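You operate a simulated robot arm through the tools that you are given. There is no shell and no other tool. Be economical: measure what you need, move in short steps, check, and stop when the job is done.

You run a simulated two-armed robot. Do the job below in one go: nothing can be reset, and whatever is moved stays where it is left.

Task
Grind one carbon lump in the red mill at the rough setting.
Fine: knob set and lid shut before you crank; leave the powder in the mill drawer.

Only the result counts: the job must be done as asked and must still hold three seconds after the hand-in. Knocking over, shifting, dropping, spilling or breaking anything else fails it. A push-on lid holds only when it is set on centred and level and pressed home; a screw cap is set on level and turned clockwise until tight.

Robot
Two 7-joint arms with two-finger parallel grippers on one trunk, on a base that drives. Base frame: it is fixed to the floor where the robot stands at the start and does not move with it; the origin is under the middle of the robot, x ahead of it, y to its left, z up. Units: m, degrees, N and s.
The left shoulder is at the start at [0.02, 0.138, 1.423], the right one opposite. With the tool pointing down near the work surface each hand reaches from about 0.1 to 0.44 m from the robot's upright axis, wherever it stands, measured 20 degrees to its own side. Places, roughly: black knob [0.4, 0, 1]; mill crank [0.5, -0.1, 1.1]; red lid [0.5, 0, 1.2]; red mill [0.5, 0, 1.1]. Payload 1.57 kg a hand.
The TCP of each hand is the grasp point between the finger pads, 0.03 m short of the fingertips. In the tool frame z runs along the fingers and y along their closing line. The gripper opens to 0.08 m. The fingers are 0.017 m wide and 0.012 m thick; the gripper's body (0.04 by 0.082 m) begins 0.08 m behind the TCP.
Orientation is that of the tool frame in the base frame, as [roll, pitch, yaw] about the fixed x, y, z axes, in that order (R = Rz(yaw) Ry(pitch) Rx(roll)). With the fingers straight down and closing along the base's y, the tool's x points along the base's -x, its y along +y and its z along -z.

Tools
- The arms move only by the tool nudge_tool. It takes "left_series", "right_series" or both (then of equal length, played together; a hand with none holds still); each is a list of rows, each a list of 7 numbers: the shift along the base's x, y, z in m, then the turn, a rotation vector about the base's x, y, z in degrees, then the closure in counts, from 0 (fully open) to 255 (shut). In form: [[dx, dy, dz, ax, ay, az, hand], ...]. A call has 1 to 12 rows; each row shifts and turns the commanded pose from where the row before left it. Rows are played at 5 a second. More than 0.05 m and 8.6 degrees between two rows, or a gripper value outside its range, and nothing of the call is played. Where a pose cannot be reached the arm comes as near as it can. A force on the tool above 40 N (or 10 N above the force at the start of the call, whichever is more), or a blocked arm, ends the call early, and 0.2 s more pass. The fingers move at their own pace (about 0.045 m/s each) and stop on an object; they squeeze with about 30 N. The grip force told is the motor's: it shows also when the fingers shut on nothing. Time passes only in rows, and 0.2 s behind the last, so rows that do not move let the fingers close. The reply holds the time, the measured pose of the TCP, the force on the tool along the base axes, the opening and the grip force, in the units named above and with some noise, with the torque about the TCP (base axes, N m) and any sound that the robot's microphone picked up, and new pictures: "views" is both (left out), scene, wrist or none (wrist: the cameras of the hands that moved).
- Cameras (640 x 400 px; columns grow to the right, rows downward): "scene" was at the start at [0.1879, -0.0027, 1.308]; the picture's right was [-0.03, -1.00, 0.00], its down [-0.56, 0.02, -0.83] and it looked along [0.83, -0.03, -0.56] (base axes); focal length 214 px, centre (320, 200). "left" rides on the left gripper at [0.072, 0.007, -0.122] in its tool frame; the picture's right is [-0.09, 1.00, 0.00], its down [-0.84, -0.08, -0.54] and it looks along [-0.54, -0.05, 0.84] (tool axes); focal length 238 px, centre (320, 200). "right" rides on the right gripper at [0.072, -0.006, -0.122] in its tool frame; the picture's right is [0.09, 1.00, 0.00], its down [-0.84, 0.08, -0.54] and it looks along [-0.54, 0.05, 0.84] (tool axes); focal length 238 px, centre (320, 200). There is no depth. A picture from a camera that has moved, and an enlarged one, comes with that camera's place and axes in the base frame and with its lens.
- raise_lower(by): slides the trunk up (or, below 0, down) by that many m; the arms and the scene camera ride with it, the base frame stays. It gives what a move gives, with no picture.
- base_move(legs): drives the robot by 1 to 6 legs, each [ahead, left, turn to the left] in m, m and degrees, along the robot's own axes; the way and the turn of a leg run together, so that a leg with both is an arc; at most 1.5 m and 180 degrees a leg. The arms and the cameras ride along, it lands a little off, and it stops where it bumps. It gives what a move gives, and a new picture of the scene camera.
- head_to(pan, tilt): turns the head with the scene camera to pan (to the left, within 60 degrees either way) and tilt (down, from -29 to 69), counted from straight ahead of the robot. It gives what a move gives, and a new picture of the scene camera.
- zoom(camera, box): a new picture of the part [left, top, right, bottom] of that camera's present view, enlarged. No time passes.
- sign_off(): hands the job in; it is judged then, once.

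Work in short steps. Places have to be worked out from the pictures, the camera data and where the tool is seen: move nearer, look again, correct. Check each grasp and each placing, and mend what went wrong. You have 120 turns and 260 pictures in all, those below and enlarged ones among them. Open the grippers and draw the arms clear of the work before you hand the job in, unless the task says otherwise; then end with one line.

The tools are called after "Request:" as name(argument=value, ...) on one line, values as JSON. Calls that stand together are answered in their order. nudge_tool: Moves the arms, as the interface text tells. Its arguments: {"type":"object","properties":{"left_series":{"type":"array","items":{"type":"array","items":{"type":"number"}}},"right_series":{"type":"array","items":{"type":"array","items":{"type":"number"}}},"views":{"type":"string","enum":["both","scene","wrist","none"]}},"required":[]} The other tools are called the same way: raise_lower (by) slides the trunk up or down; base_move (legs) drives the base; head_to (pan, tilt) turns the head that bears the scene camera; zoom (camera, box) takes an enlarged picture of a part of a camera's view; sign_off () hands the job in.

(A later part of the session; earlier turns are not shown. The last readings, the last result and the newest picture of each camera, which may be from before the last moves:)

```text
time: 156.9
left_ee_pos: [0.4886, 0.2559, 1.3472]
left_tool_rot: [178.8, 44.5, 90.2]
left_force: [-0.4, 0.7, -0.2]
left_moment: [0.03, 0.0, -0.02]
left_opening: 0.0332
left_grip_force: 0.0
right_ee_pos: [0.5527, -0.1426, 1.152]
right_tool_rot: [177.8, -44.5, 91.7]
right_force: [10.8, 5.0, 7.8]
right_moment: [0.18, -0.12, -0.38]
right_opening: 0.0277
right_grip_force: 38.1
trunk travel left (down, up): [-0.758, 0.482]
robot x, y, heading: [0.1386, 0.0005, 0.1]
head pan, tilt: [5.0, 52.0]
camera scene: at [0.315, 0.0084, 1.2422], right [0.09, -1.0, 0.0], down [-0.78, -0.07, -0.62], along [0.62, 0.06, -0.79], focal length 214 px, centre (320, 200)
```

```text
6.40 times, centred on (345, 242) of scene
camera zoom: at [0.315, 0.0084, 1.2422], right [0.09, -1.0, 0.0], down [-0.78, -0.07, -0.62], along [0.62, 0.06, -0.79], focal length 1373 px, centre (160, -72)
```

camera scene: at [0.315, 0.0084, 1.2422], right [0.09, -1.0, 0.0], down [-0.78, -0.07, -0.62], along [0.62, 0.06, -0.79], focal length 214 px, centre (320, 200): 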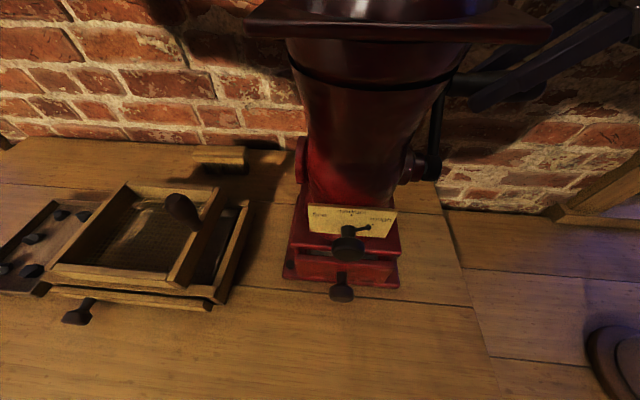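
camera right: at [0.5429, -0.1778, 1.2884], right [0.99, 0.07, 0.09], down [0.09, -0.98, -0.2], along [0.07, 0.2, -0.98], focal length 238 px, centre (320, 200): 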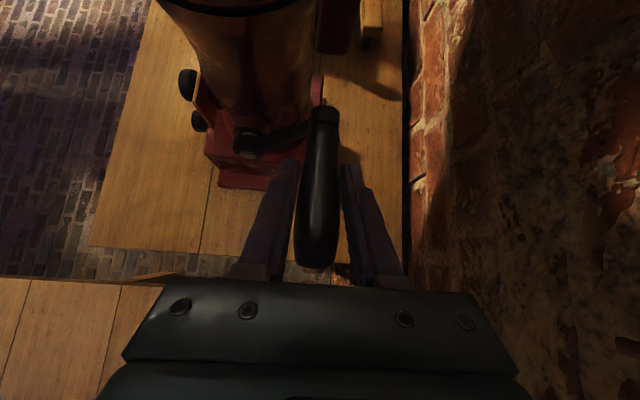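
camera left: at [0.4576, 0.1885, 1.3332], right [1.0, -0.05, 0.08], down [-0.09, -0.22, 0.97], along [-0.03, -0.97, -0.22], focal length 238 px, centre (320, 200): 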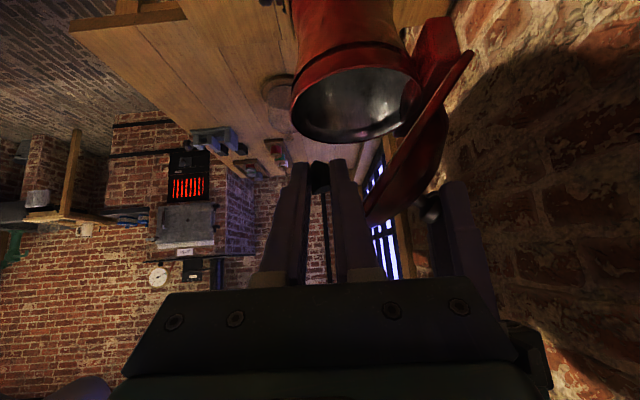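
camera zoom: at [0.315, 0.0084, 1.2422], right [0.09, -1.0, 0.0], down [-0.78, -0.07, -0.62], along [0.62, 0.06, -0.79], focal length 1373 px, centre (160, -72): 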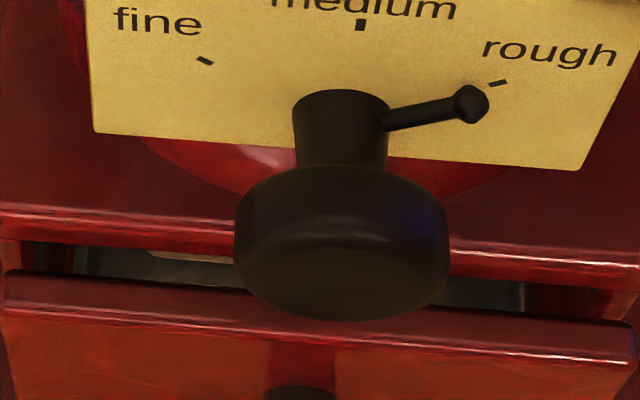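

The pointer sits on "rough". For margin I'll crank four more turns on the same smooth circle.

Request:
nudge_tool(right_series=[[0.0132, 0, -0.0178, 0, 0, 0, 255], [0.0082, 0, -0.0206, 0, 0, 0, 255], [0.0025, 0, -0.0221, 0, 0, 0, 255], [-0.0033, 0, -0.0219, 0, 0, 0, 255], [-0.0088, 0, -0.0204, 0, 0, 0, 255], [-0.0139, 0, -0.0173, 0, 0, 0, 255], [-0.0178, 0, -0.0132, 0, 0, 0, 255], [-0.0206, 0, -0.0082, 0, 0, 0, 255], [-0.0221, 0, -0.0025, 0, 0, 0, 255], [-0.0219, 0, 0.0033, 0, 0, 0, 255], [-0.0204, 0, 0.0088, 0, 0, 0, 255], [-0.0173, 0, 0.0139, 0, 0, 0, 255]], views="none")

Request:
nudge_tool(right_series=[[-0.0132, 0, 0.0178, 0, 0, 0, 255], [-0.0082, 0, 0.0206, 0, 0, 0, 255], [-0.0025, 0, 0.0221, 0, 0, 0, 255], [0.0033, 0, 0.0219, 0, 0, 0, 255], [0.0088, 0, 0.0204, 0, 0, 0, 255], [0.0139, 0, 0.0173, 0, 0, 0, 255], [0.0178, 0, 0.0132, 0, 0, 0, 255], [0.0206, 0, 0.0082, 0, 0, 0, 255], [0.0221, 0, 0.0025, 0, 0, 0, 255], [0.0219, 0, -0.0033, 0, 0, 0, 255], [0.0204, 0, -0.0088, 0, 0, 0, 255], [0.0173, 0, -0.0139, 0, 0, 0, 255]], views="none")

Request:
nudge_tool(right_series=[[0.0132, 0, -0.0178, 0, 0, 0, 255], [0.0082, 0, -0.0206, 0, 0, 0, 255], [0.0025, 0, -0.0221, 0, 0, 0, 255], [-0.0033, 0, -0.0219, 0, 0, 0, 255], [-0.0088, 0, -0.0204, 0, 0, 0, 255], [-0.0139, 0, -0.0173, 0, 0, 0, 255], [-0.0178, 0, -0.0132, 0, 0, 0, 255], [-0.0206, 0, -0.0082, 0, 0, 0, 255], [-0.0221, 0, -0.0025, 0, 0, 0, 255], [-0.0219, 0, 0.0033, 0, 0, 0, 255], [-0.0204, 0, 0.0088, 0, 0, 0, 255], [-0.0173, 0, 0.0139, 0, 0, 0, 255]], views="none")

Request:
nudge_tool(right_series=[[-0.0132, 0, 0.0178, 0, 0, 0, 255], [-0.0082, 0, 0.0206, 0, 0, 0, 255], [-0.0025, 0, 0.0221, 0, 0, 0, 255], [0.0033, 0, 0.0219, 0, 0, 0, 255], [0.0088, 0, 0.0204, 0, 0, 0, 255], [0.0139, 0, 0.0173, 0, 0, 0, 255], [0.0178, 0, 0.0132, 0, 0, 0, 255], [0.0206, 0, 0.0082, 0, 0, 0, 255], [0.0221, 0, 0.0025, 0, 0, 0, 255], [0.0219, 0, -0.0033, 0, 0, 0, 255], [0.0204, 0, -0.0088, 0, 0, 0, 255], [0.0173, 0, -0.0139, 0, 0, 0, 255]], views="none")

Request:
nudge_tool(right_series=[[0.0132, 0, -0.0178, 0, 0, 0, 255], [0.0082, 0, -0.0206, 0, 0, 0, 255], [0.0025, 0, -0.0221, 0, 0, 0, 255], [-0.0033, 0, -0.0219, 0, 0, 0, 255], [-0.0088, 0, -0.0204, 0, 0, 0, 255], [-0.0139, 0, -0.0173, 0, 0, 0, 255], [-0.0178, 0, -0.0132, 0, 0, 0, 255], [-0.0206, 0, -0.0082, 0, 0, 0, 255], [-0.0221, 0, -0.0025, 0, 0, 0, 255], [-0.0219, 0, 0.0033, 0, 0, 0, 255], [-0.0204, 0, 0.0088, 0, 0, 0, 255], [-0.0173, 0, 0.0139, 0, 0, 0, 255]], views="none")

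Request:
nudge_tool(right_series=[[-0.0132, 0, 0.0178, 0, 0, 0, 255], [-0.0082, 0, 0.0206, 0, 0, 0, 255], [-0.0025, 0, 0.0221, 0, 0, 0, 255], [0.0033, 0, 0.0219, 0, 0, 0, 255], [0.0088, 0, 0.0204, 0, 0, 0, 255], [0.0139, 0, 0.0173, 0, 0, 0, 255], [0.0178, 0, 0.0132, 0, 0, 0, 255], [0.0206, 0, 0.0082, 0, 0, 0, 255], [0.0221, 0, 0.0025, 0, 0, 0, 255], [0.0219, 0, -0.0033, 0, 0, 0, 255], [0.0204, 0, -0.0088, 0, 0, 0, 255], [0.0173, 0, -0.0139, 0, 0, 0, 255]], views="none")

Request:
nudge_tool(right_series=[[0.0132, 0, -0.0178, 0, 0, 0, 255], [0.0082, 0, -0.0206, 0, 0, 0, 255], [0.0025, 0, -0.0221, 0, 0, 0, 255], [-0.0033, 0, -0.0219, 0, 0, 0, 255], [-0.0088, 0, -0.0204, 0, 0, 0, 255], [-0.0139, 0, -0.0173, 0, 0, 0, 255], [-0.0178, 0, -0.0132, 0, 0, 0, 255], [-0.0206, 0, -0.0082, 0, 0, 0, 255], [-0.0221, 0, -0.0025, 0, 0, 0, 255], [-0.0219, 0, 0.0033, 0, 0, 0, 255], [-0.0204, 0, 0.0088, 0, 0, 0, 255], [-0.0173, 0, 0.0139, 0, 0, 0, 255]], views="wrist")

```text
time: 159.5
left_ee_pos: [0.4873, 0.257, 1.3459]
left_tool_rot: [178.9, 44.5, 90.3]
left_force: [0.0, 0.3, -0.2]
left_moment: [0.0, 0.0, 0.01]
left_opening: 0.0328
left_grip_force: 0.1
right_ee_pos: [0.4293, -0.143, 1.0349]
right_tool_rot: [178.2, -44.3, 91.6]
right_force: [6.4, -0.8, -0.1]
right_moment: [-0.03, -0.05, -0.2]
right_opening: 0.0279
right_grip_force: 37.6
trunk travel left (down, up): [-0.758, 0.482]
robot x, y, heading: [0.1381, -0.0011, 0.1]
head pan, tilt: [5.0, 52.0]
```

```text
time: 162.1
left_ee_pos: [0.4879, 0.2576, 1.3463]
left_tool_rot: [178.9, 44.5, 90.3]
left_force: [0.6, -0.6, 0.2]
left_moment: [0.04, 0.02, 0.02]
left_opening: 0.0328
left_grip_force: 0.1
right_ee_pos: [0.5524, -0.143, 1.1535]
right_tool_rot: [178.0, -44.5, 91.5]
right_force: [1.5, 4.0, 5.7]
right_moment: [0.65, 0.0, -0.59]
right_opening: 0.0275
right_grip_force: 37.8
trunk travel left (down, up): [-0.758, 0.482]
robot x, y, heading: [0.1408, 0.0009, 0.1]
head pan, tilt: [5.0, 52.0]
```

```text
time: 164.7
left_ee_pos: [0.4864, 0.2567, 1.3456]
left_tool_rot: [178.8, 44.4, 90.3]
left_force: [-0.6, 0.5, 0.7]
left_moment: [-0.03, 0.04, 0.02]
left_opening: 0.0333
left_grip_force: 0.0
right_ee_pos: [0.4289, -0.1426, 1.0366]
right_tool_rot: [178.1, -44.4, 91.6]
right_force: [3.3, -0.7, -1.7]
right_moment: [0.05, 0.01, 0.05]
right_opening: 0.0276
right_grip_force: 37.8
trunk travel left (down, up): [-0.758, 0.482]
robot x, y, heading: [0.1406, -0.002, 0.2]
head pan, tilt: [5.0, 52.0]
```

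```text
time: 167.3
left_ee_pos: [0.4875, 0.2563, 1.3452]
left_tool_rot: [178.7, 44.5, 90.2]
left_force: [0.0, -1.5, -1.0]
left_moment: [-0.02, -0.02, -0.03]
left_opening: 0.0331
left_grip_force: 0.2
right_ee_pos: [0.5533, -0.1438, 1.1528]
right_tool_rot: [178.0, -44.4, 91.6]
right_force: [6.0, -1.8, 9.8]
right_moment: [0.82, -0.05, -0.59]
right_opening: 0.0275
right_grip_force: 37.9
trunk travel left (down, up): [-0.758, 0.482]
robot x, y, heading: [0.1375, 0.003, -0.1]
head pan, tilt: [5.0, 52.0]
```

```text
time: 169.9
left_ee_pos: [0.4889, 0.2574, 1.3471]
left_tool_rot: [178.8, 44.6, 90.3]
left_force: [0.9, 0.7, 0.2]
left_moment: [-0.01, -0.01, 0.01]
left_opening: 0.0329
left_grip_force: 0.1
right_ee_pos: [0.4323, -0.143, 1.0336]
right_tool_rot: [177.9, -44.3, 91.7]
right_force: [11.3, 5.1, 4.8]
right_moment: [0.15, -0.11, -0.52]
right_opening: 0.0277
right_grip_force: 37.3
trunk travel left (down, up): [-0.758, 0.482]
robot x, y, heading: [0.137, 0.0019, 0.0]
head pan, tilt: [5.0, 52.0]
```

```text
time: 172.5
left_ee_pos: [0.4878, 0.2569, 1.3467]
left_tool_rot: [178.7, 44.4, 90.2]
left_force: [-0.2, -0.5, -0.6]
left_moment: [0.02, 0.02, 0.01]
left_opening: 0.033
left_grip_force: 0.1
right_ee_pos: [0.553, -0.1429, 1.1536]
right_tool_rot: [177.8, -44.4, 91.7]
right_force: [7.8, 7.8, 11.9]
right_moment: [0.89, -0.05, -0.58]
right_opening: 0.0277
right_grip_force: 38.0
trunk travel left (down, up): [-0.758, 0.482]
robot x, y, heading: [0.1395, -0.0003, 0.1]
head pan, tilt: [5.0, 52.0]
```

```text
time: 175.1
left_ee_pos: [0.4868, 0.2576, 1.3473]
left_tool_rot: [178.8, 44.4, 90.3]
left_force: [0.7, -0.2, 0.2]
left_moment: [-0.01, -0.02, 0.0]
left_opening: 0.0331
left_grip_force: 0.0
right_ee_pos: [0.4313, -0.1426, 1.035]
right_tool_rot: [178.1, -44.5, 91.6]
right_force: [8.1, 7.3, 2.9]
right_moment: [0.65, -0.06, -0.27]
right_opening: 0.0275
right_grip_force: 37.3
trunk travel left (down, up): [-0.758, 0.482]
robot x, y, heading: [0.1423, 0.0028, 0.4]
head pan, tilt: [5.0, 52.0]
camera right: at [0.4211, -0.1776, 1.17], right [0.99, 0.07, 0.09], down [0.09, -0.98, -0.2], along [0.07, 0.2, -0.98], focal length 238 px, centre (320, 200)
```

right: 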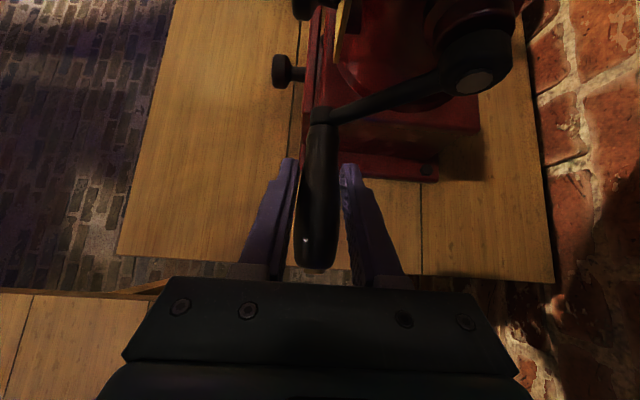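

About 9.5 turns done. I'll release the handle and withdraw the right hand along its tool axis.

Request:
nudge_tool(right_series=[[0, 0, 0, 0, 0, 0, 100], [0, 0, 0, 0, 0, 0, 0], [0, 0, 0, 0, 0, 0, 0], [0, -0.02, 0.02, 0, 0, 0, 0], [0, -0.025, 0.025, 0, 0, 0, 0], [0, -0.025, 0.03, 0, 0, 0, 0], [0, -0.02, 0.04, 0, 0, 0, 0], [0, 0, 0.04, 0, 0, 0, 0], [0, 0, 0.04, 0, 0, 0, 0]], views="wrist")

Request:
raise_lower(by=0.16)

Request:
nudge_tool(right_series=[[0, 0, 0, -7.5, 0, 0, 0], [0, 0, 0, -7.5, 0, 0, 0], [0, 0, 0, -7.5, 0, 0, 0], [0, 0, 0, -7.5, 0, 0, 0], [0, 0, 0, -7.5, 0, 0, 0], [0, 0, 0, -7, 0, 0, 0], [0, 0, 0, 0, 0, 8.5, 0], [0, 0, 0, 0, 0, 8.5, 0], [0, 0, 0, 0, 0, 8.5, 0], [0, 0, 0, 0, 0, 8.5, 0], [0, 0, 0, 0, 0, 8.5, 0], [0, 0, 0, 0, 0, 8.5, 0]], views="none")

```text
time: 177.1
left_ee_pos: [0.4864, 0.2562, 1.3471]
left_tool_rot: [179.0, 44.5, 90.4]
left_force: [0.2, 0.1, 0.4]
left_moment: [0.01, -0.05, 0.02]
left_opening: 0.0329
left_grip_force: 0.0
right_ee_pos: [0.4279, -0.2345, 1.2297]
right_tool_rot: [178.4, -44.3, 91.4]
right_force: [0.4, 0.7, 0.2]
right_moment: [-0.03, -0.01, -0.02]
right_opening: 0.0802
right_grip_force: 0.0
trunk travel left (down, up): [-0.758, 0.482]
robot x, y, heading: [0.1394, 0.0021, -0.1]
head pan, tilt: [5.0, 52.0]
camera right: at [0.4191, -0.2682, 1.3663], right [0.99, 0.07, 0.08], down [0.09, -0.98, -0.2], along [0.07, 0.2, -0.98], focal length 238 px, centre (320, 200)
```

right: 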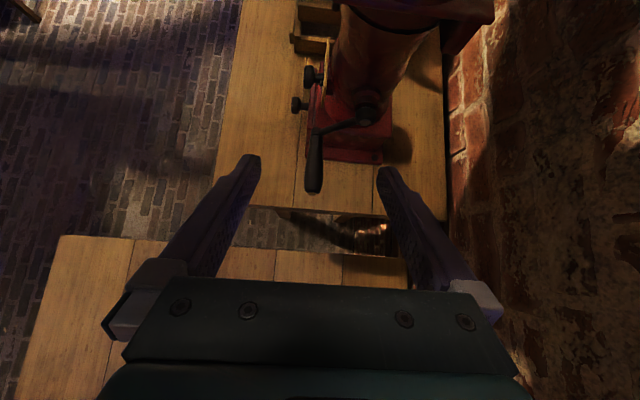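

```text
time: 179.0
left_ee_pos: [0.4866, 0.2561, 1.5057]
left_tool_rot: [178.9, 44.6, 90.2]
left_force: [-0.5, -0.2, 0.3]
left_moment: [-0.04, 0.02, 0.02]
left_opening: 0.0332
left_grip_force: 0.1
right_ee_pos: [0.4291, -0.2341, 1.39]
right_tool_rot: [178.3, -44.3, 91.5]
right_force: [0.2, 0.3, 0.1]
right_moment: [-0.01, 0.0, 0.03]
right_opening: 0.08
right_grip_force: 0.2
trunk travel left (down, up): [-0.918, 0.322]
robot x, y, heading: [0.1383, 0.0047, 0.2]
head pan, tilt: [5.0, 52.0]
```

```text
time: 181.6
left_ee_pos: [0.4859, 0.2567, 1.507]
left_tool_rot: [178.9, 44.5, 90.3]
left_force: [-0.4, 0.1, 0.3]
left_moment: [-0.01, -0.01, 0.02]
left_opening: 0.0331
left_grip_force: 0.0
right_ee_pos: [0.4237, -0.2353, 1.3785]
right_tool_rot: [-178.6, -1.7, 142.0]
right_force: [0.4, -0.5, -0.6]
right_moment: [0.0, 0.02, 0.0]
right_opening: 0.0799
right_grip_force: 0.0
trunk travel left (down, up): [-0.918, 0.322]
robot x, y, heading: [0.1402, 0.0014, 0.5]
head pan, tilt: [5.0, 52.0]
```

Next I'll bring the right hand back over the lid to check inside the hopper.

Request:
nudge_tool(right_series=[[0.01, 0.037, 0, 0, 0, 7.6, 110], [0.01, 0.037, 0, 0, 0, 7.6, 110], [0.01, 0.037, 0, 0, 0, 7.6, 110], [0.01, 0.037, 0, 0, 0, 7.6, 110], [0.01, 0.037, 0, 0, -1.5, 7.6, 110], [0.005, 0.037, 0, 1, 0, 0, 110], [0, 0, -0.03, 0, 0, 0, 110], [0, 0, -0.02, 0, 0, 0, 110], [0, 0, 0, 0, 0, 0, 110]], views="wrist")

```text
time: 183.6
left_ee_pos: [0.4857, 0.2567, 1.5059]
left_tool_rot: [178.9, 44.5, 90.4]
left_force: [0.0, -0.6, -1.1]
left_moment: [0.01, -0.02, -0.01]
left_opening: 0.0331
left_grip_force: 0.0
right_ee_pos: [0.4819, -0.0103, 1.3394]
right_tool_rot: [178.2, 1.7, -179.8]
right_force: [-0.2, 0.2, -0.9]
right_moment: [-0.06, -0.03, 0.01]
right_opening: 0.0455
right_grip_force: 0.1
trunk travel left (down, up): [-0.918, 0.322]
robot x, y, heading: [0.1424, 0.0002, 0.3]
head pan, tilt: [5.0, 52.0]
camera right: at [0.4064, -0.0222, 1.4575], right [-0.09, 1.0, 0.03], down [0.82, 0.06, 0.57], along [0.56, 0.08, -0.82], focal length 238 px, centre (320, 200)
```

right: 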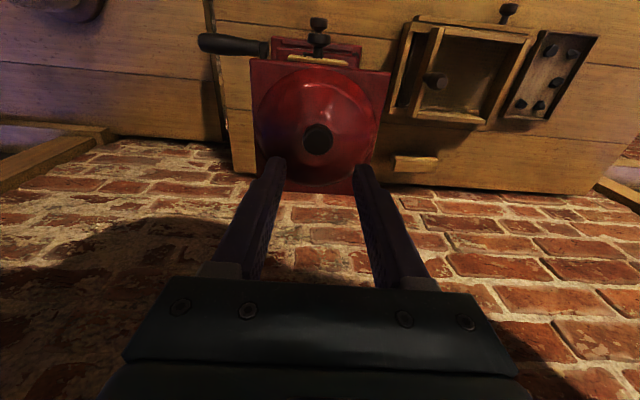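

The hand is aligned over the knob. I'll descend, grip and raise the lid along the known arc to about 64°.

Request:
nudge_tool(right_series=[[-0.003, -0.001, -0.02, 0, 1.7, 0, 110], [0, 0, -0.02, 0, 0, 0, 110], [0, 0, -0.015, 0, 0, 0, 110], [0, 0, -0.008, 0, 0, 0, 110], [0, 0, 0, 0, 0, 0, 110], [0, 0, 0, 0, 0, 0, 200], [0, 0, 0, 0, 0, 0, 255], [0, 0, 0, 0, 0, 0, 255]], views="none")

Request:
head_to(pan=0, tilt=32)

```text
time: 185.4
left_ee_pos: [0.4869, 0.258, 1.5064]
left_tool_rot: [179.0, 44.4, 90.3]
left_force: [-0.1, -0.3, -0.3]
left_moment: [0.01, 0.01, 0.06]
left_opening: 0.0329
left_grip_force: 0.1
right_ee_pos: [0.4807, -0.0113, 1.276]
right_tool_rot: [178.0, 0.0, -179.9]
right_force: [3.4, 10.8, -5.8]
right_moment: [0.22, 0.07, 0.01]
right_opening: 0.0255
right_grip_force: 27.9
trunk travel left (down, up): [-0.918, 0.322]
robot x, y, heading: [0.1405, 0.0036, 0.0]
head pan, tilt: [5.0, 52.0]
```

```text
time: 186.2
left_ee_pos: [0.487, 0.2569, 1.5058]
left_tool_rot: [178.9, 44.4, 90.2]
left_force: [-0.2, -0.3, 0.3]
left_moment: [0.03, -0.03, -0.01]
left_opening: 0.0328
left_grip_force: 0.0
right_ee_pos: [0.4804, -0.0116, 1.2762]
right_tool_rot: [178.0, 0.0, -179.9]
right_force: [3.9, 15.0, -5.1]
right_moment: [0.23, 0.08, 0.03]
right_opening: 0.0251
right_grip_force: 36.4
trunk travel left (down, up): [-0.918, 0.322]
robot x, y, heading: [0.1405, -0.0018, 0.2]
head pan, tilt: [0.0, 32.0]
camera scene: at [0.3282, 0.0025, 1.4307], right [0.0, -1.0, 0.0], down [-0.53, 0.0, -0.85], along [0.85, 0.0, -0.53], focal length 214 px, centre (320, 200)
```

scene: 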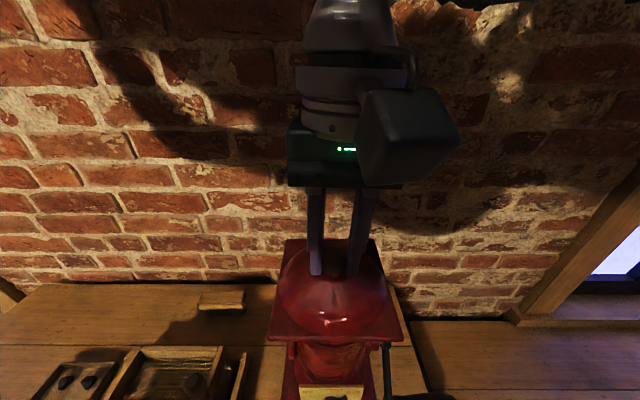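

Request:
nudge_tool(right_series=[[0.0032, 0, 0.0048, 0, 0, 0, 255], [0.0033, 0, 0.0047, 0, 0, 0, 255], [0.0039, 0, 0.0042, 0, 0, 0, 255], [0.0039, 0, 0.0042, 0, 0, 0, 255], [0.0044, 0, 0.0037, 0, 0, 0, 255], [0.0045, 0, 0.0036, 0, 0, 0, 255], [0.0049, 0, 0.003, 0, 0, 0, 255], [0.0049, 0, 0.003, 0, 0, 0, 255], [0, 0, 0, 0, 0, 0, 255]], views="none")

Request:
nudge_tool(right_series=[[0.0053, 0, 0.0023, 0, 0, 0, 255], [0.0053, 0, 0.0023, 0, 0, 0, 255], [0.0055, 0, 0.0016, 0, 0, 0, 255], [0.0056, 0, 0.0015, 0, 0, 0, 255], [0.0057, 0, 0.0008, 0, 0, 0, 255], [0.0057, 0, 0.0007, 0, 0, 0, 255], [0, 0, 0, 0, 0, 0, 255]], views="scene")

Request:
zoom(camera="scene", box=[250, 230, 420, 380])

```text
time: 188.2
left_ee_pos: [0.4852, 0.2574, 1.5051]
left_tool_rot: [179.1, 44.4, 90.4]
left_force: [0.3, 0.5, -0.5]
left_moment: [-0.01, 0.0, -0.02]
left_opening: 0.0332
left_grip_force: 0.1
right_ee_pos: [0.5119, -0.0116, 1.3077]
right_tool_rot: [178.1, -0.3, -179.8]
right_force: [-16.4, 10.3, 6.4]
right_moment: [0.23, 1.25, 0.02]
right_opening: 0.0252
right_grip_force: 36.8
trunk travel left (down, up): [-0.918, 0.322]
robot x, y, heading: [0.1432, 0.0029, 0.0]
head pan, tilt: [0.0, 32.0]
```

```text
time: 189.8
left_ee_pos: [0.4862, 0.2577, 1.5063]
left_tool_rot: [179.0, 44.4, 90.5]
left_force: [-0.3, 0.4, 0.4]
left_moment: [0.0, -0.03, 0.02]
left_opening: 0.0328
left_grip_force: 0.1
right_ee_pos: [0.5457, -0.0116, 1.3161]
right_tool_rot: [178.1, -0.1, -180.0]
right_force: [-7.3, 9.9, 2.6]
right_moment: [0.19, 0.66, -0.09]
right_opening: 0.0224
right_grip_force: 35.3
trunk travel left (down, up): [-0.918, 0.322]
robot x, y, heading: [0.1383, 0.0011, 0.2]
head pan, tilt: [0.0, 32.0]
camera scene: at [0.3278, 0.0021, 1.4305], right [0.0, -1.0, 0.0], down [-0.53, 0.0, -0.85], along [0.85, 0.0, -0.53], focal length 214 px, centre (320, 200)
```

scene: 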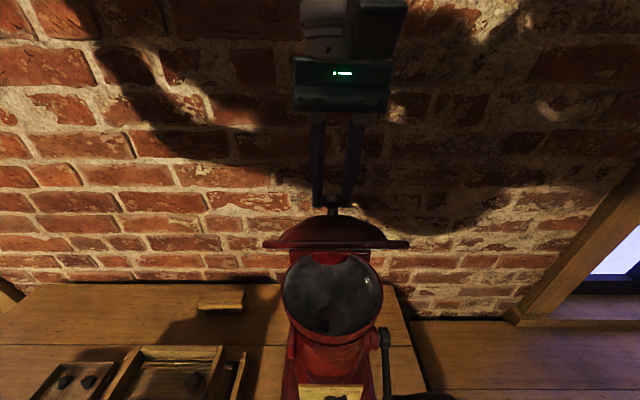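

```text
2.67 times, centred on (335, 305) of scene
camera zoom: at [0.3278, 0.0021, 1.4305], right [0.0, -1.0, 0.0], down [-0.53, 0.0, -0.85], along [0.85, 0.0, -0.53], focal length 572 px, centre (280, -80)
```

zoom: 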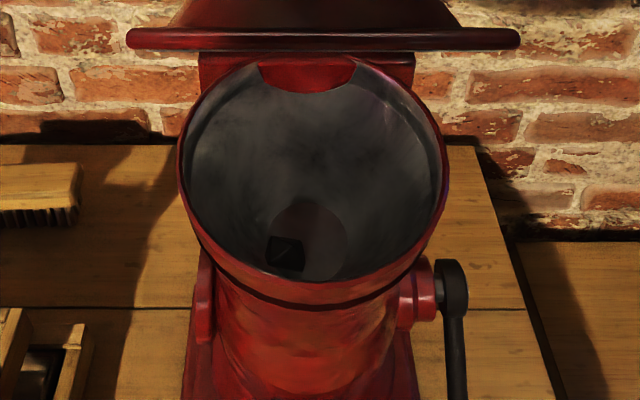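

Request:
zoom(camera="scene", box=[310, 300, 360, 340])

```text
10.00 times, centred on (335, 320) of scene
camera zoom: at [0.3278, 0.0021, 1.4305], right [0.0, -1.0, 0.0], down [-0.53, 0.0, -0.85], along [0.85, 0.0, -0.53], focal length 2145 px, centre (170, -1000)
```

zoom: 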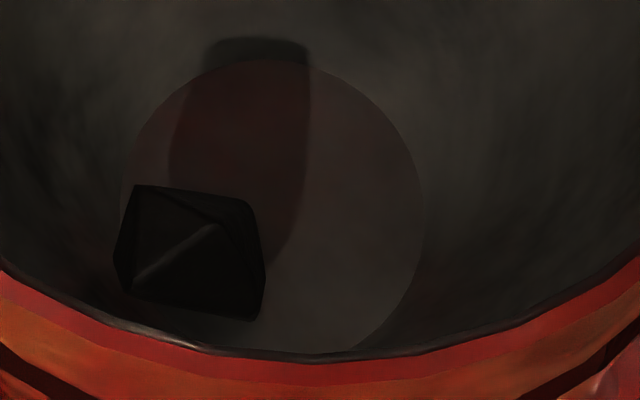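

The lump is still whole, so clockwise cranking does not feed it; the crank probably has to go the other way. I'll close the lid by reversing the arc, then press it home.

Request:
nudge_tool(right_series=[[-0.0057, 0, -0.0007, 0, 0, 0, 255], [-0.0057, 0, -0.0008, 0, 0, 0, 255], [-0.0056, 0, -0.0015, 0, 0, 0, 255], [-0.0055, 0, -0.0016, 0, 0, 0, 255], [-0.0053, 0, -0.0023, 0, 0, 0, 255], [-0.0053, 0, -0.0023, 0, 0, 0, 255], [-0.0049, 0, -0.003, 0, 0, 0, 255], [0, 0, 0, 0, 0, 0, 255]], views="scene")

```text
time: 191.6
left_ee_pos: [0.4858, 0.2563, 1.5071]
left_tool_rot: [178.9, 44.5, 90.2]
left_force: [-0.2, 0.0, -1.2]
left_moment: [-0.01, 0.0, 0.01]
left_opening: 0.033
left_grip_force: 0.0
right_ee_pos: [0.5079, -0.0123, 1.3051]
right_tool_rot: [178.3, -0.1, -179.8]
right_force: [-0.1, 1.2, -0.6]
right_moment: [-0.01, -0.03, 0.0]
right_opening: 0.0001
right_grip_force: 21.6
trunk travel left (down, up): [-0.918, 0.322]
robot x, y, heading: [0.1379, 0.0039, -0.0]
head pan, tilt: [0.0, 32.0]
camera scene: at [0.3282, 0.0015, 1.4307], right [0.0, -1.0, 0.0], down [-0.53, 0.0, -0.85], along [0.85, 0.0, -0.53], focal length 214 px, centre (320, 200)
```

scene: 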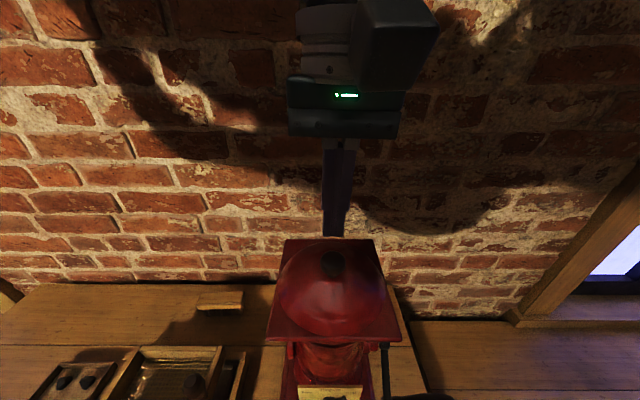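

The lid dropped shut. I'll move the closed fingers above the knob and press down gently.

Request:
nudge_tool(right_series=[[0, 0, 0.015, 0, 0, 0, 255], [-0.02, 0, 0.01, 0, 0, 0, 255], [-0.014, 0, 0, 0, 0, 0, 255], [0, 0, -0.015, 0, 0, 0, 255], [0, 0, -0.006, 0, 0, 0, 255], [0, 0, -0.004, 0, 0, 0, 255], [0, 0, -0.003, 0, 0, 0, 255], [0, 0, -0.003, 0, 0, 0, 255], [0, 0, -0.003, 0, 0, 0, 255], [0, 0, -0.003, 0, 0, 0, 255]], views="none")

Request:
zoom(camera="scene", box=[250, 230, 420, 380])

```text
time: 193.8
left_ee_pos: [0.4868, 0.2559, 1.5074]
left_tool_rot: [178.8, 44.4, 90.3]
left_force: [-0.3, 1.2, -0.1]
left_moment: [-0.03, 0.01, 0.0]
left_opening: 0.033
left_grip_force: 0.0
right_ee_pos: [0.4749, -0.0129, 1.2976]
right_tool_rot: [178.0, 0.1, -179.9]
right_force: [-3.4, -4.7, 15.8]
right_moment: [-0.1, 0.03, -0.02]
right_opening: 0.0
right_grip_force: 20.9
trunk travel left (down, up): [-0.918, 0.322]
robot x, y, heading: [0.1392, 0.0008, 0.4]
head pan, tilt: [0.0, 32.0]
stopped in row 10 (right hand): the force on the tool passed its limit at 47 N (the readings are from after the stop); the commanded pose is now the measured one
```

```text
2.67 times, centred on (335, 305) of scene
camera zoom: at [0.3282, 0.0009, 1.4309], right [0.0, -1.0, 0.0], down [-0.53, 0.0, -0.85], along [0.85, 0.0, -0.53], focal length 572 px, centre (280, -80)
```

zoom: 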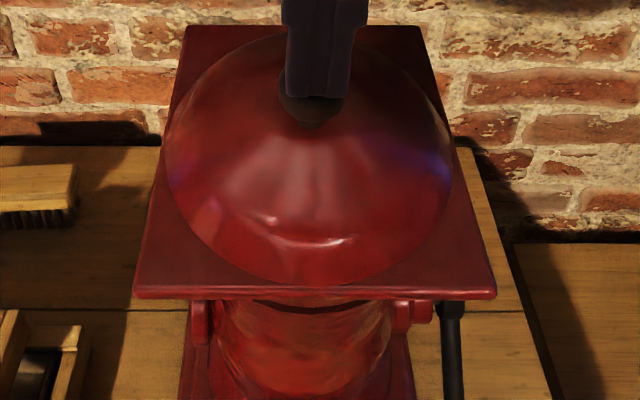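

The lid is pressed home (47 N reached on the knob). Now I'll return the right hand to the crank pose: out to the right, yaw -90°, lean 45°.

Request:
nudge_tool(right_series=[[0, 0, 0.04, 0, 0, 0, 255], [0, 0, 0.04, 0, 0, 0, 200], [-0.01, -0.037, 0, 0, 0, -7.6, 0], [-0.01, -0.037, 0, 0, 0, -7.6, 0], [-0.01, -0.037, 0, 0, 0, -7.6, 0], [-0.01, -0.037, 0, 0, 0, -7.6, 0], [-0.008, -0.037, 0, 0, 0, -7.6, 0], [0, -0.037, 0, 0, 0, -8.5, 0], [0, 0, 0, 0, 0, -8.5, 0], [0, 0, 0, 0, 0, -8.5, 0], [0, 0, 0, 0, 0, -8.5, 0], [0, 0, 0, 0, 0, -8.5, 0]], views="none")

Request:
nudge_tool(right_series=[[0, 0, 0, 0, 0, -8.5, 0], [0, 0, 0, 7.5, 0, 0, 0], [0, 0, 0, 7.5, 0, 0, 0], [0, 0, 0, 7.5, 0, 0, 0], [0, 0, 0, 7.5, 0, 0, 0], [0, 0, 0, 7.5, 0, 0, 0], [0, 0, 0, 7, 0, 0, 0]], views="none")

Request:
raise_lower(by=-0.16)

```text
time: 196.4
left_ee_pos: [0.4867, 0.2566, 1.5054]
left_tool_rot: [178.9, 44.6, 90.3]
left_force: [0.2, 0.5, 0.4]
left_moment: [0.0, 0.03, 0.0]
left_opening: 0.0329
left_grip_force: 0.1
right_ee_pos: [0.4237, -0.2347, 1.3748]
right_tool_rot: [178.4, -0.2, 99.3]
right_force: [0.2, 0.7, -0.4]
right_moment: [-0.01, 0.02, 0.0]
right_opening: 0.08
right_grip_force: 0.1
trunk travel left (down, up): [-0.918, 0.322]
robot x, y, heading: [0.1383, -0.0007, 0.1]
head pan, tilt: [0.0, 32.0]
```

```text
time: 198.0
left_ee_pos: [0.4876, 0.256, 1.5063]
left_tool_rot: [178.9, 44.5, 90.3]
left_force: [0.4, 0.4, 0.4]
left_moment: [-0.02, -0.05, 0.02]
left_opening: 0.0327
left_grip_force: 0.0
right_ee_pos: [0.4259, -0.2338, 1.3759]
right_tool_rot: [176.8, -44.7, 91.6]
right_force: [0.3, -0.2, 0.1]
right_moment: [0.0, -0.02, 0.02]
right_opening: 0.08
right_grip_force: 0.0
trunk travel left (down, up): [-0.918, 0.322]
robot x, y, heading: [0.1411, 0.0023, 0.1]
head pan, tilt: [0.0, 32.0]
```

```text
time: 199.8
left_ee_pos: [0.4871, 0.256, 1.3462]
left_tool_rot: [178.9, 44.5, 90.2]
left_force: [0.0, -0.7, 0.0]
left_moment: [0.0, -0.03, 0.01]
left_opening: 0.0331
left_grip_force: 0.0
right_ee_pos: [0.427, -0.2348, 1.2163]
right_tool_rot: [176.9, -44.6, 91.5]
right_force: [-0.3, -0.5, 0.1]
right_moment: [0.05, -0.01, -0.02]
right_opening: 0.0799
right_grip_force: 0.1
trunk travel left (down, up): [-0.758, 0.482]
robot x, y, heading: [0.1383, -0.0011, -0.1]
head pan, tilt: [0.0, 32.0]
```

Now I'll approach the handle (0.431, 1.035), retracing the exit path.

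Request:
nudge_tool(right_series=[[0, 0, -0.04, 0, 0, 0, 0], [0, 0, -0.04, 0, 0, 0, 0], [0.001, 0, -0.02, 0, 0, 0, 0], [0.001, 0.024, -0.022, 0, 0, 0, 0], [0.001, 0.024, -0.022, 0, 0, 0, 0], [0.001, 0.024, -0.022, 0, 0, 0, 0], [0, 0.02, -0.0153, 0, 0, 0, 0], [0, 0, 0, 0, 0, 0, 0]], views="wrist")

```text
time: 201.6
left_ee_pos: [0.4868, 0.256, 1.346]
left_tool_rot: [178.9, 44.5, 90.4]
left_force: [-0.1, 0.5, 0.0]
left_moment: [0.0, -0.01, 0.0]
left_opening: 0.0327
left_grip_force: 0.0
right_ee_pos: [0.4308, -0.1412, 1.0371]
right_tool_rot: [177.0, -44.6, 91.7]
right_force: [0.5, -0.5, 0.1]
right_moment: [0.01, 0.01, -0.02]
right_opening: 0.0801
right_grip_force: 0.0
trunk travel left (down, up): [-0.758, 0.482]
robot x, y, heading: [0.1376, 0.0019, 0.0]
head pan, tilt: [0.0, 32.0]
camera right: at [0.4191, -0.1759, 1.1718], right [0.99, 0.06, 0.1], down [0.08, -0.98, -0.2], along [0.09, 0.21, -0.97], focal length 238 px, centre (320, 200)
```

right: 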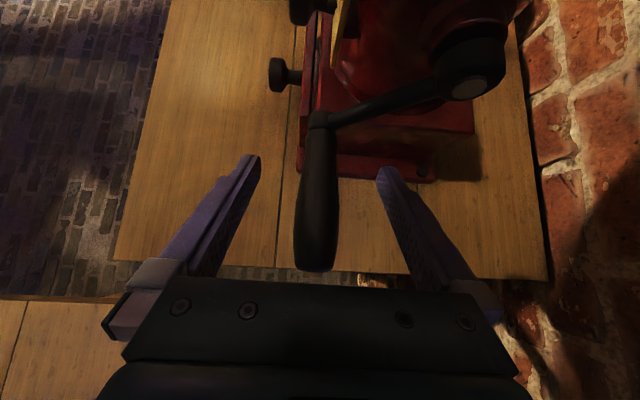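

The handle is centred between the fingers. I'll grip and crank counter-clockwise, starting with one half turn as a check.

Request:
nudge_tool(right_series=[[-0.001, 0, -0.002, 0, 0, 0, 120], [0, 0, 0, 0, 0, 0, 200], [0, 0, 0, 0, 0, 0, 255], [0, 0, 0, 0, 0, 0, 255]], views="none")

Request:
nudge_tool(right_series=[[0.0173, 0, -0.0139, 0, 0, 0, 255], [0.0204, 0, -0.0088, 0, 0, 0, 255], [0.0219, 0, -0.0033, 0, 0, 0, 255], [0.0221, 0, 0.0025, 0, 0, 0, 255], [0.0206, 0, 0.0082, 0, 0, 0, 255], [0.0178, 0, 0.0132, 0, 0, 0, 255], [0.0139, 0, 0.0173, 0, 0, 0, 255], [0.0088, 0, 0.0204, 0, 0, 0, 255], [0.0033, 0, 0.0219, 0, 0, 0, 255], [-0.0025, 0, 0.0221, 0, 0, 0, 255], [-0.0082, 0, 0.0206, 0, 0, 0, 255], [-0.0132, 0, 0.0178, 0, 0, 0, 255]], views="wrist")

```text
time: 202.6
left_ee_pos: [0.4867, 0.2573, 1.3459]
left_tool_rot: [178.9, 44.5, 90.4]
left_force: [0.1, 0.6, -0.6]
left_moment: [0.03, 0.0, 0.02]
left_opening: 0.033
left_grip_force: 0.1
right_ee_pos: [0.4297, -0.1417, 1.034]
right_tool_rot: [176.9, -44.6, 91.7]
right_force: [2.6, -0.7, -0.2]
right_moment: [0.03, -0.02, 0.29]
right_opening: 0.0278
right_grip_force: 19.1
trunk travel left (down, up): [-0.758, 0.482]
robot x, y, heading: [0.1415, 0.0041, 0.4]
head pan, tilt: [0.0, 32.0]
```

```text
time: 205.2
left_ee_pos: [0.4863, 0.2575, 1.3465]
left_tool_rot: [178.9, 44.4, 90.3]
left_force: [0.9, 0.6, -1.0]
left_moment: [0.01, 0.01, -0.02]
left_opening: 0.033
left_grip_force: 0.1
right_ee_pos: [0.5526, -0.1417, 1.1537]
right_tool_rot: [176.8, -44.7, 91.7]
right_force: [5.7, 3.1, 0.0]
right_moment: [-0.36, -0.05, 0.66]
right_opening: 0.0277
right_grip_force: 37.9
trunk travel left (down, up): [-0.758, 0.482]
robot x, y, heading: [0.1387, 0.002, 0.3]
head pan, tilt: [0.0, 32.0]
camera right: at [0.5393, -0.177, 1.289], right [0.99, 0.06, 0.1], down [0.08, -0.98, -0.2], along [0.09, 0.21, -0.97], focal length 238 px, centre (320, 200)
```

right: 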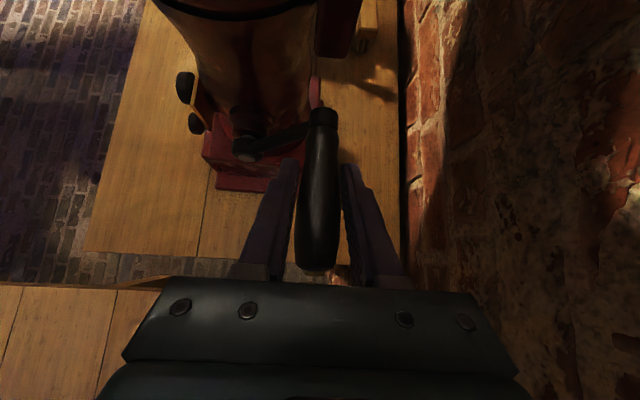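

The counter-clockwise half turn was smooth. I'll do several more turns and watch for any reported sound.

Request:
nudge_tool(right_series=[[-0.0173, 0, 0.0139, 0, 0, 0, 255], [-0.0204, 0, 0.0088, 0, 0, 0, 255], [-0.0219, 0, 0.0033, 0, 0, 0, 255], [-0.0221, 0, -0.0025, 0, 0, 0, 255], [-0.0206, 0, -0.0082, 0, 0, 0, 255], [-0.0178, 0, -0.0132, 0, 0, 0, 255], [-0.0139, 0, -0.0173, 0, 0, 0, 255], [-0.0088, 0, -0.0204, 0, 0, 0, 255], [-0.0033, 0, -0.0219, 0, 0, 0, 255], [0.0025, 0, -0.0221, 0, 0, 0, 255], [0.0082, 0, -0.0206, 0, 0, 0, 255], [0.0132, 0, -0.0178, 0, 0, 0, 255]], views="none")

Request:
nudge_tool(right_series=[[0.0173, 0, -0.0139, 0, 0, 0, 255], [0.0204, 0, -0.0088, 0, 0, 0, 255], [0.0219, 0, -0.0033, 0, 0, 0, 255], [0.0221, 0, 0.0025, 0, 0, 0, 255], [0.0206, 0, 0.0082, 0, 0, 0, 255], [0.0178, 0, 0.0132, 0, 0, 0, 255], [0.0139, 0, 0.0173, 0, 0, 0, 255], [0.0088, 0, 0.0204, 0, 0, 0, 255], [0.0033, 0, 0.0219, 0, 0, 0, 255], [-0.0025, 0, 0.0221, 0, 0, 0, 255], [-0.0082, 0, 0.0206, 0, 0, 0, 255], [-0.0132, 0, 0.0178, 0, 0, 0, 255]], views="none")

Request:
nudge_tool(right_series=[[-0.0173, 0, 0.0139, 0, 0, 0, 255], [-0.0204, 0, 0.0088, 0, 0, 0, 255], [-0.0219, 0, 0.0033, 0, 0, 0, 255], [-0.0221, 0, -0.0025, 0, 0, 0, 255], [-0.0206, 0, -0.0082, 0, 0, 0, 255], [-0.0178, 0, -0.0132, 0, 0, 0, 255], [-0.0139, 0, -0.0173, 0, 0, 0, 255], [-0.0088, 0, -0.0204, 0, 0, 0, 255], [-0.0033, 0, -0.0219, 0, 0, 0, 255], [0.0025, 0, -0.0221, 0, 0, 0, 255], [0.0082, 0, -0.0206, 0, 0, 0, 255], [0.0132, 0, -0.0178, 0, 0, 0, 255]], views="none")

Request:
nudge_tool(right_series=[[0.0173, 0, -0.0139, 0, 0, 0, 255], [0.0204, 0, -0.0088, 0, 0, 0, 255], [0.0219, 0, -0.0033, 0, 0, 0, 255], [0.0221, 0, 0.0025, 0, 0, 0, 255], [0.0206, 0, 0.0082, 0, 0, 0, 255], [0.0178, 0, 0.0132, 0, 0, 0, 255], [0.0139, 0, 0.0173, 0, 0, 0, 255], [0.0088, 0, 0.0204, 0, 0, 0, 255], [0.0033, 0, 0.0219, 0, 0, 0, 255], [-0.0025, 0, 0.0221, 0, 0, 0, 255], [-0.0082, 0, 0.0206, 0, 0, 0, 255], [-0.0132, 0, 0.0178, 0, 0, 0, 255]], views="none")

Request:
nudge_tool(right_series=[[-0.0173, 0, 0.0139, 0, 0, 0, 255], [-0.0204, 0, 0.0088, 0, 0, 0, 255], [-0.0219, 0, 0.0033, 0, 0, 0, 255], [-0.0221, 0, -0.0025, 0, 0, 0, 255], [-0.0206, 0, -0.0082, 0, 0, 0, 255], [-0.0178, 0, -0.0132, 0, 0, 0, 255], [-0.0139, 0, -0.0173, 0, 0, 0, 255], [-0.0088, 0, -0.0204, 0, 0, 0, 255], [-0.0033, 0, -0.0219, 0, 0, 0, 255], [0.0025, 0, -0.0221, 0, 0, 0, 255], [0.0082, 0, -0.0206, 0, 0, 0, 255], [0.0132, 0, -0.0178, 0, 0, 0, 255]], views="wrist")

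```text
time: 207.8
left_ee_pos: [0.4871, 0.2569, 1.3464]
left_tool_rot: [178.8, 44.4, 90.1]
left_force: [1.4, 0.6, -0.1]
left_moment: [0.0, -0.01, -0.02]
left_opening: 0.033
left_grip_force: 0.1
right_ee_pos: [0.431, -0.1423, 1.0336]
right_tool_rot: [176.7, -44.8, 91.7]
right_force: [5.5, 9.9, 8.2]
right_moment: [-0.15, -0.06, 0.62]
right_opening: 0.0277
right_grip_force: 38.6
trunk travel left (down, up): [-0.758, 0.482]
robot x, y, heading: [0.1408, 0.0028, 0.2]
head pan, tilt: [0.0, 32.0]
```

```text
time: 210.4
left_ee_pos: [0.4868, 0.2565, 1.345]
left_tool_rot: [178.9, 44.5, 90.3]
left_force: [0.0, -0.3, -0.5]
left_moment: [0.02, -0.04, 0.04]
left_opening: 0.0329
left_grip_force: 0.1
right_ee_pos: [0.5514, -0.1416, 1.1538]
right_tool_rot: [176.9, -44.7, 91.5]
right_force: [5.6, -0.2, -0.1]
right_moment: [-0.23, -0.07, 0.56]
right_opening: 0.0276
right_grip_force: 38.3
trunk travel left (down, up): [-0.758, 0.482]
robot x, y, heading: [0.1392, 0.0005, 0.1]
head pan, tilt: [0.0, 32.0]
```

```text
time: 213.0
left_ee_pos: [0.4879, 0.2565, 1.3462]
left_tool_rot: [178.9, 44.5, 90.1]
left_force: [0.1, 0.1, -0.2]
left_moment: [0.01, 0.01, -0.02]
left_opening: 0.0329
left_grip_force: 0.1
right_ee_pos: [0.4302, -0.1423, 1.033]
right_tool_rot: [176.6, -44.6, 91.8]
right_force: [9.1, -0.4, 8.8]
right_moment: [-0.02, -0.08, 0.63]
right_opening: 0.0272
right_grip_force: 37.9
trunk travel left (down, up): [-0.758, 0.482]
robot x, y, heading: [0.137, -0.0012, 0.3]
head pan, tilt: [0.0, 32.0]
```

```text
time: 215.6
left_ee_pos: [0.4868, 0.2566, 1.3462]
left_tool_rot: [178.9, 44.5, 90.3]
left_force: [1.1, -0.8, 0.3]
left_moment: [0.03, 0.02, 0.01]
left_opening: 0.0328
left_grip_force: 0.0
right_ee_pos: [0.5529, -0.1405, 1.1521]
right_tool_rot: [176.9, -44.7, 91.7]
right_force: [5.6, 1.9, 2.3]
right_moment: [-0.49, -0.03, 0.61]
right_opening: 0.0277
right_grip_force: 38.0
trunk travel left (down, up): [-0.758, 0.482]
robot x, y, heading: [0.1396, 0.0011, 0.6]
head pan, tilt: [0.0, 32.0]
```

```text
time: 218.2
left_ee_pos: [0.4878, 0.2575, 1.347]
left_tool_rot: [178.9, 44.4, 90.2]
left_force: [0.6, 0.1, 0.2]
left_moment: [0.0, 0.01, 0.02]
left_opening: 0.0329
left_grip_force: 0.1
right_ee_pos: [0.4307, -0.1417, 1.0332]
right_tool_rot: [177.0, -44.8, 91.6]
right_force: [3.1, 6.4, 4.7]
right_moment: [0.43, -0.02, 0.52]
right_opening: 0.0279
right_grip_force: 37.9
trunk travel left (down, up): [-0.758, 0.482]
robot x, y, heading: [0.138, -0.0001, 0.1]
head pan, tilt: [0.0, 32.0]
camera right: at [0.4182, -0.1769, 1.1694], right [0.99, 0.06, 0.1], down [0.08, -0.98, -0.2], along [0.09, 0.21, -0.97], focal length 238 px, centre (320, 200)
```

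right: 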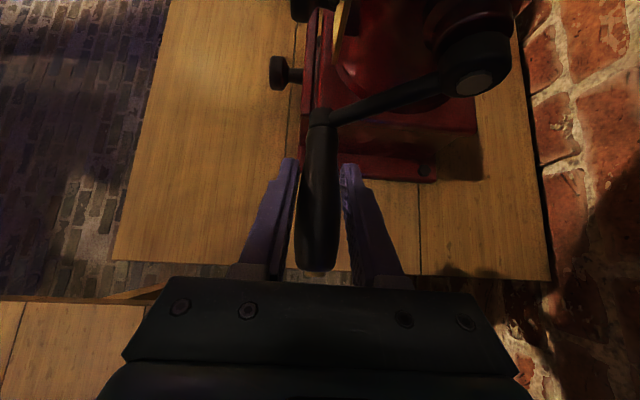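

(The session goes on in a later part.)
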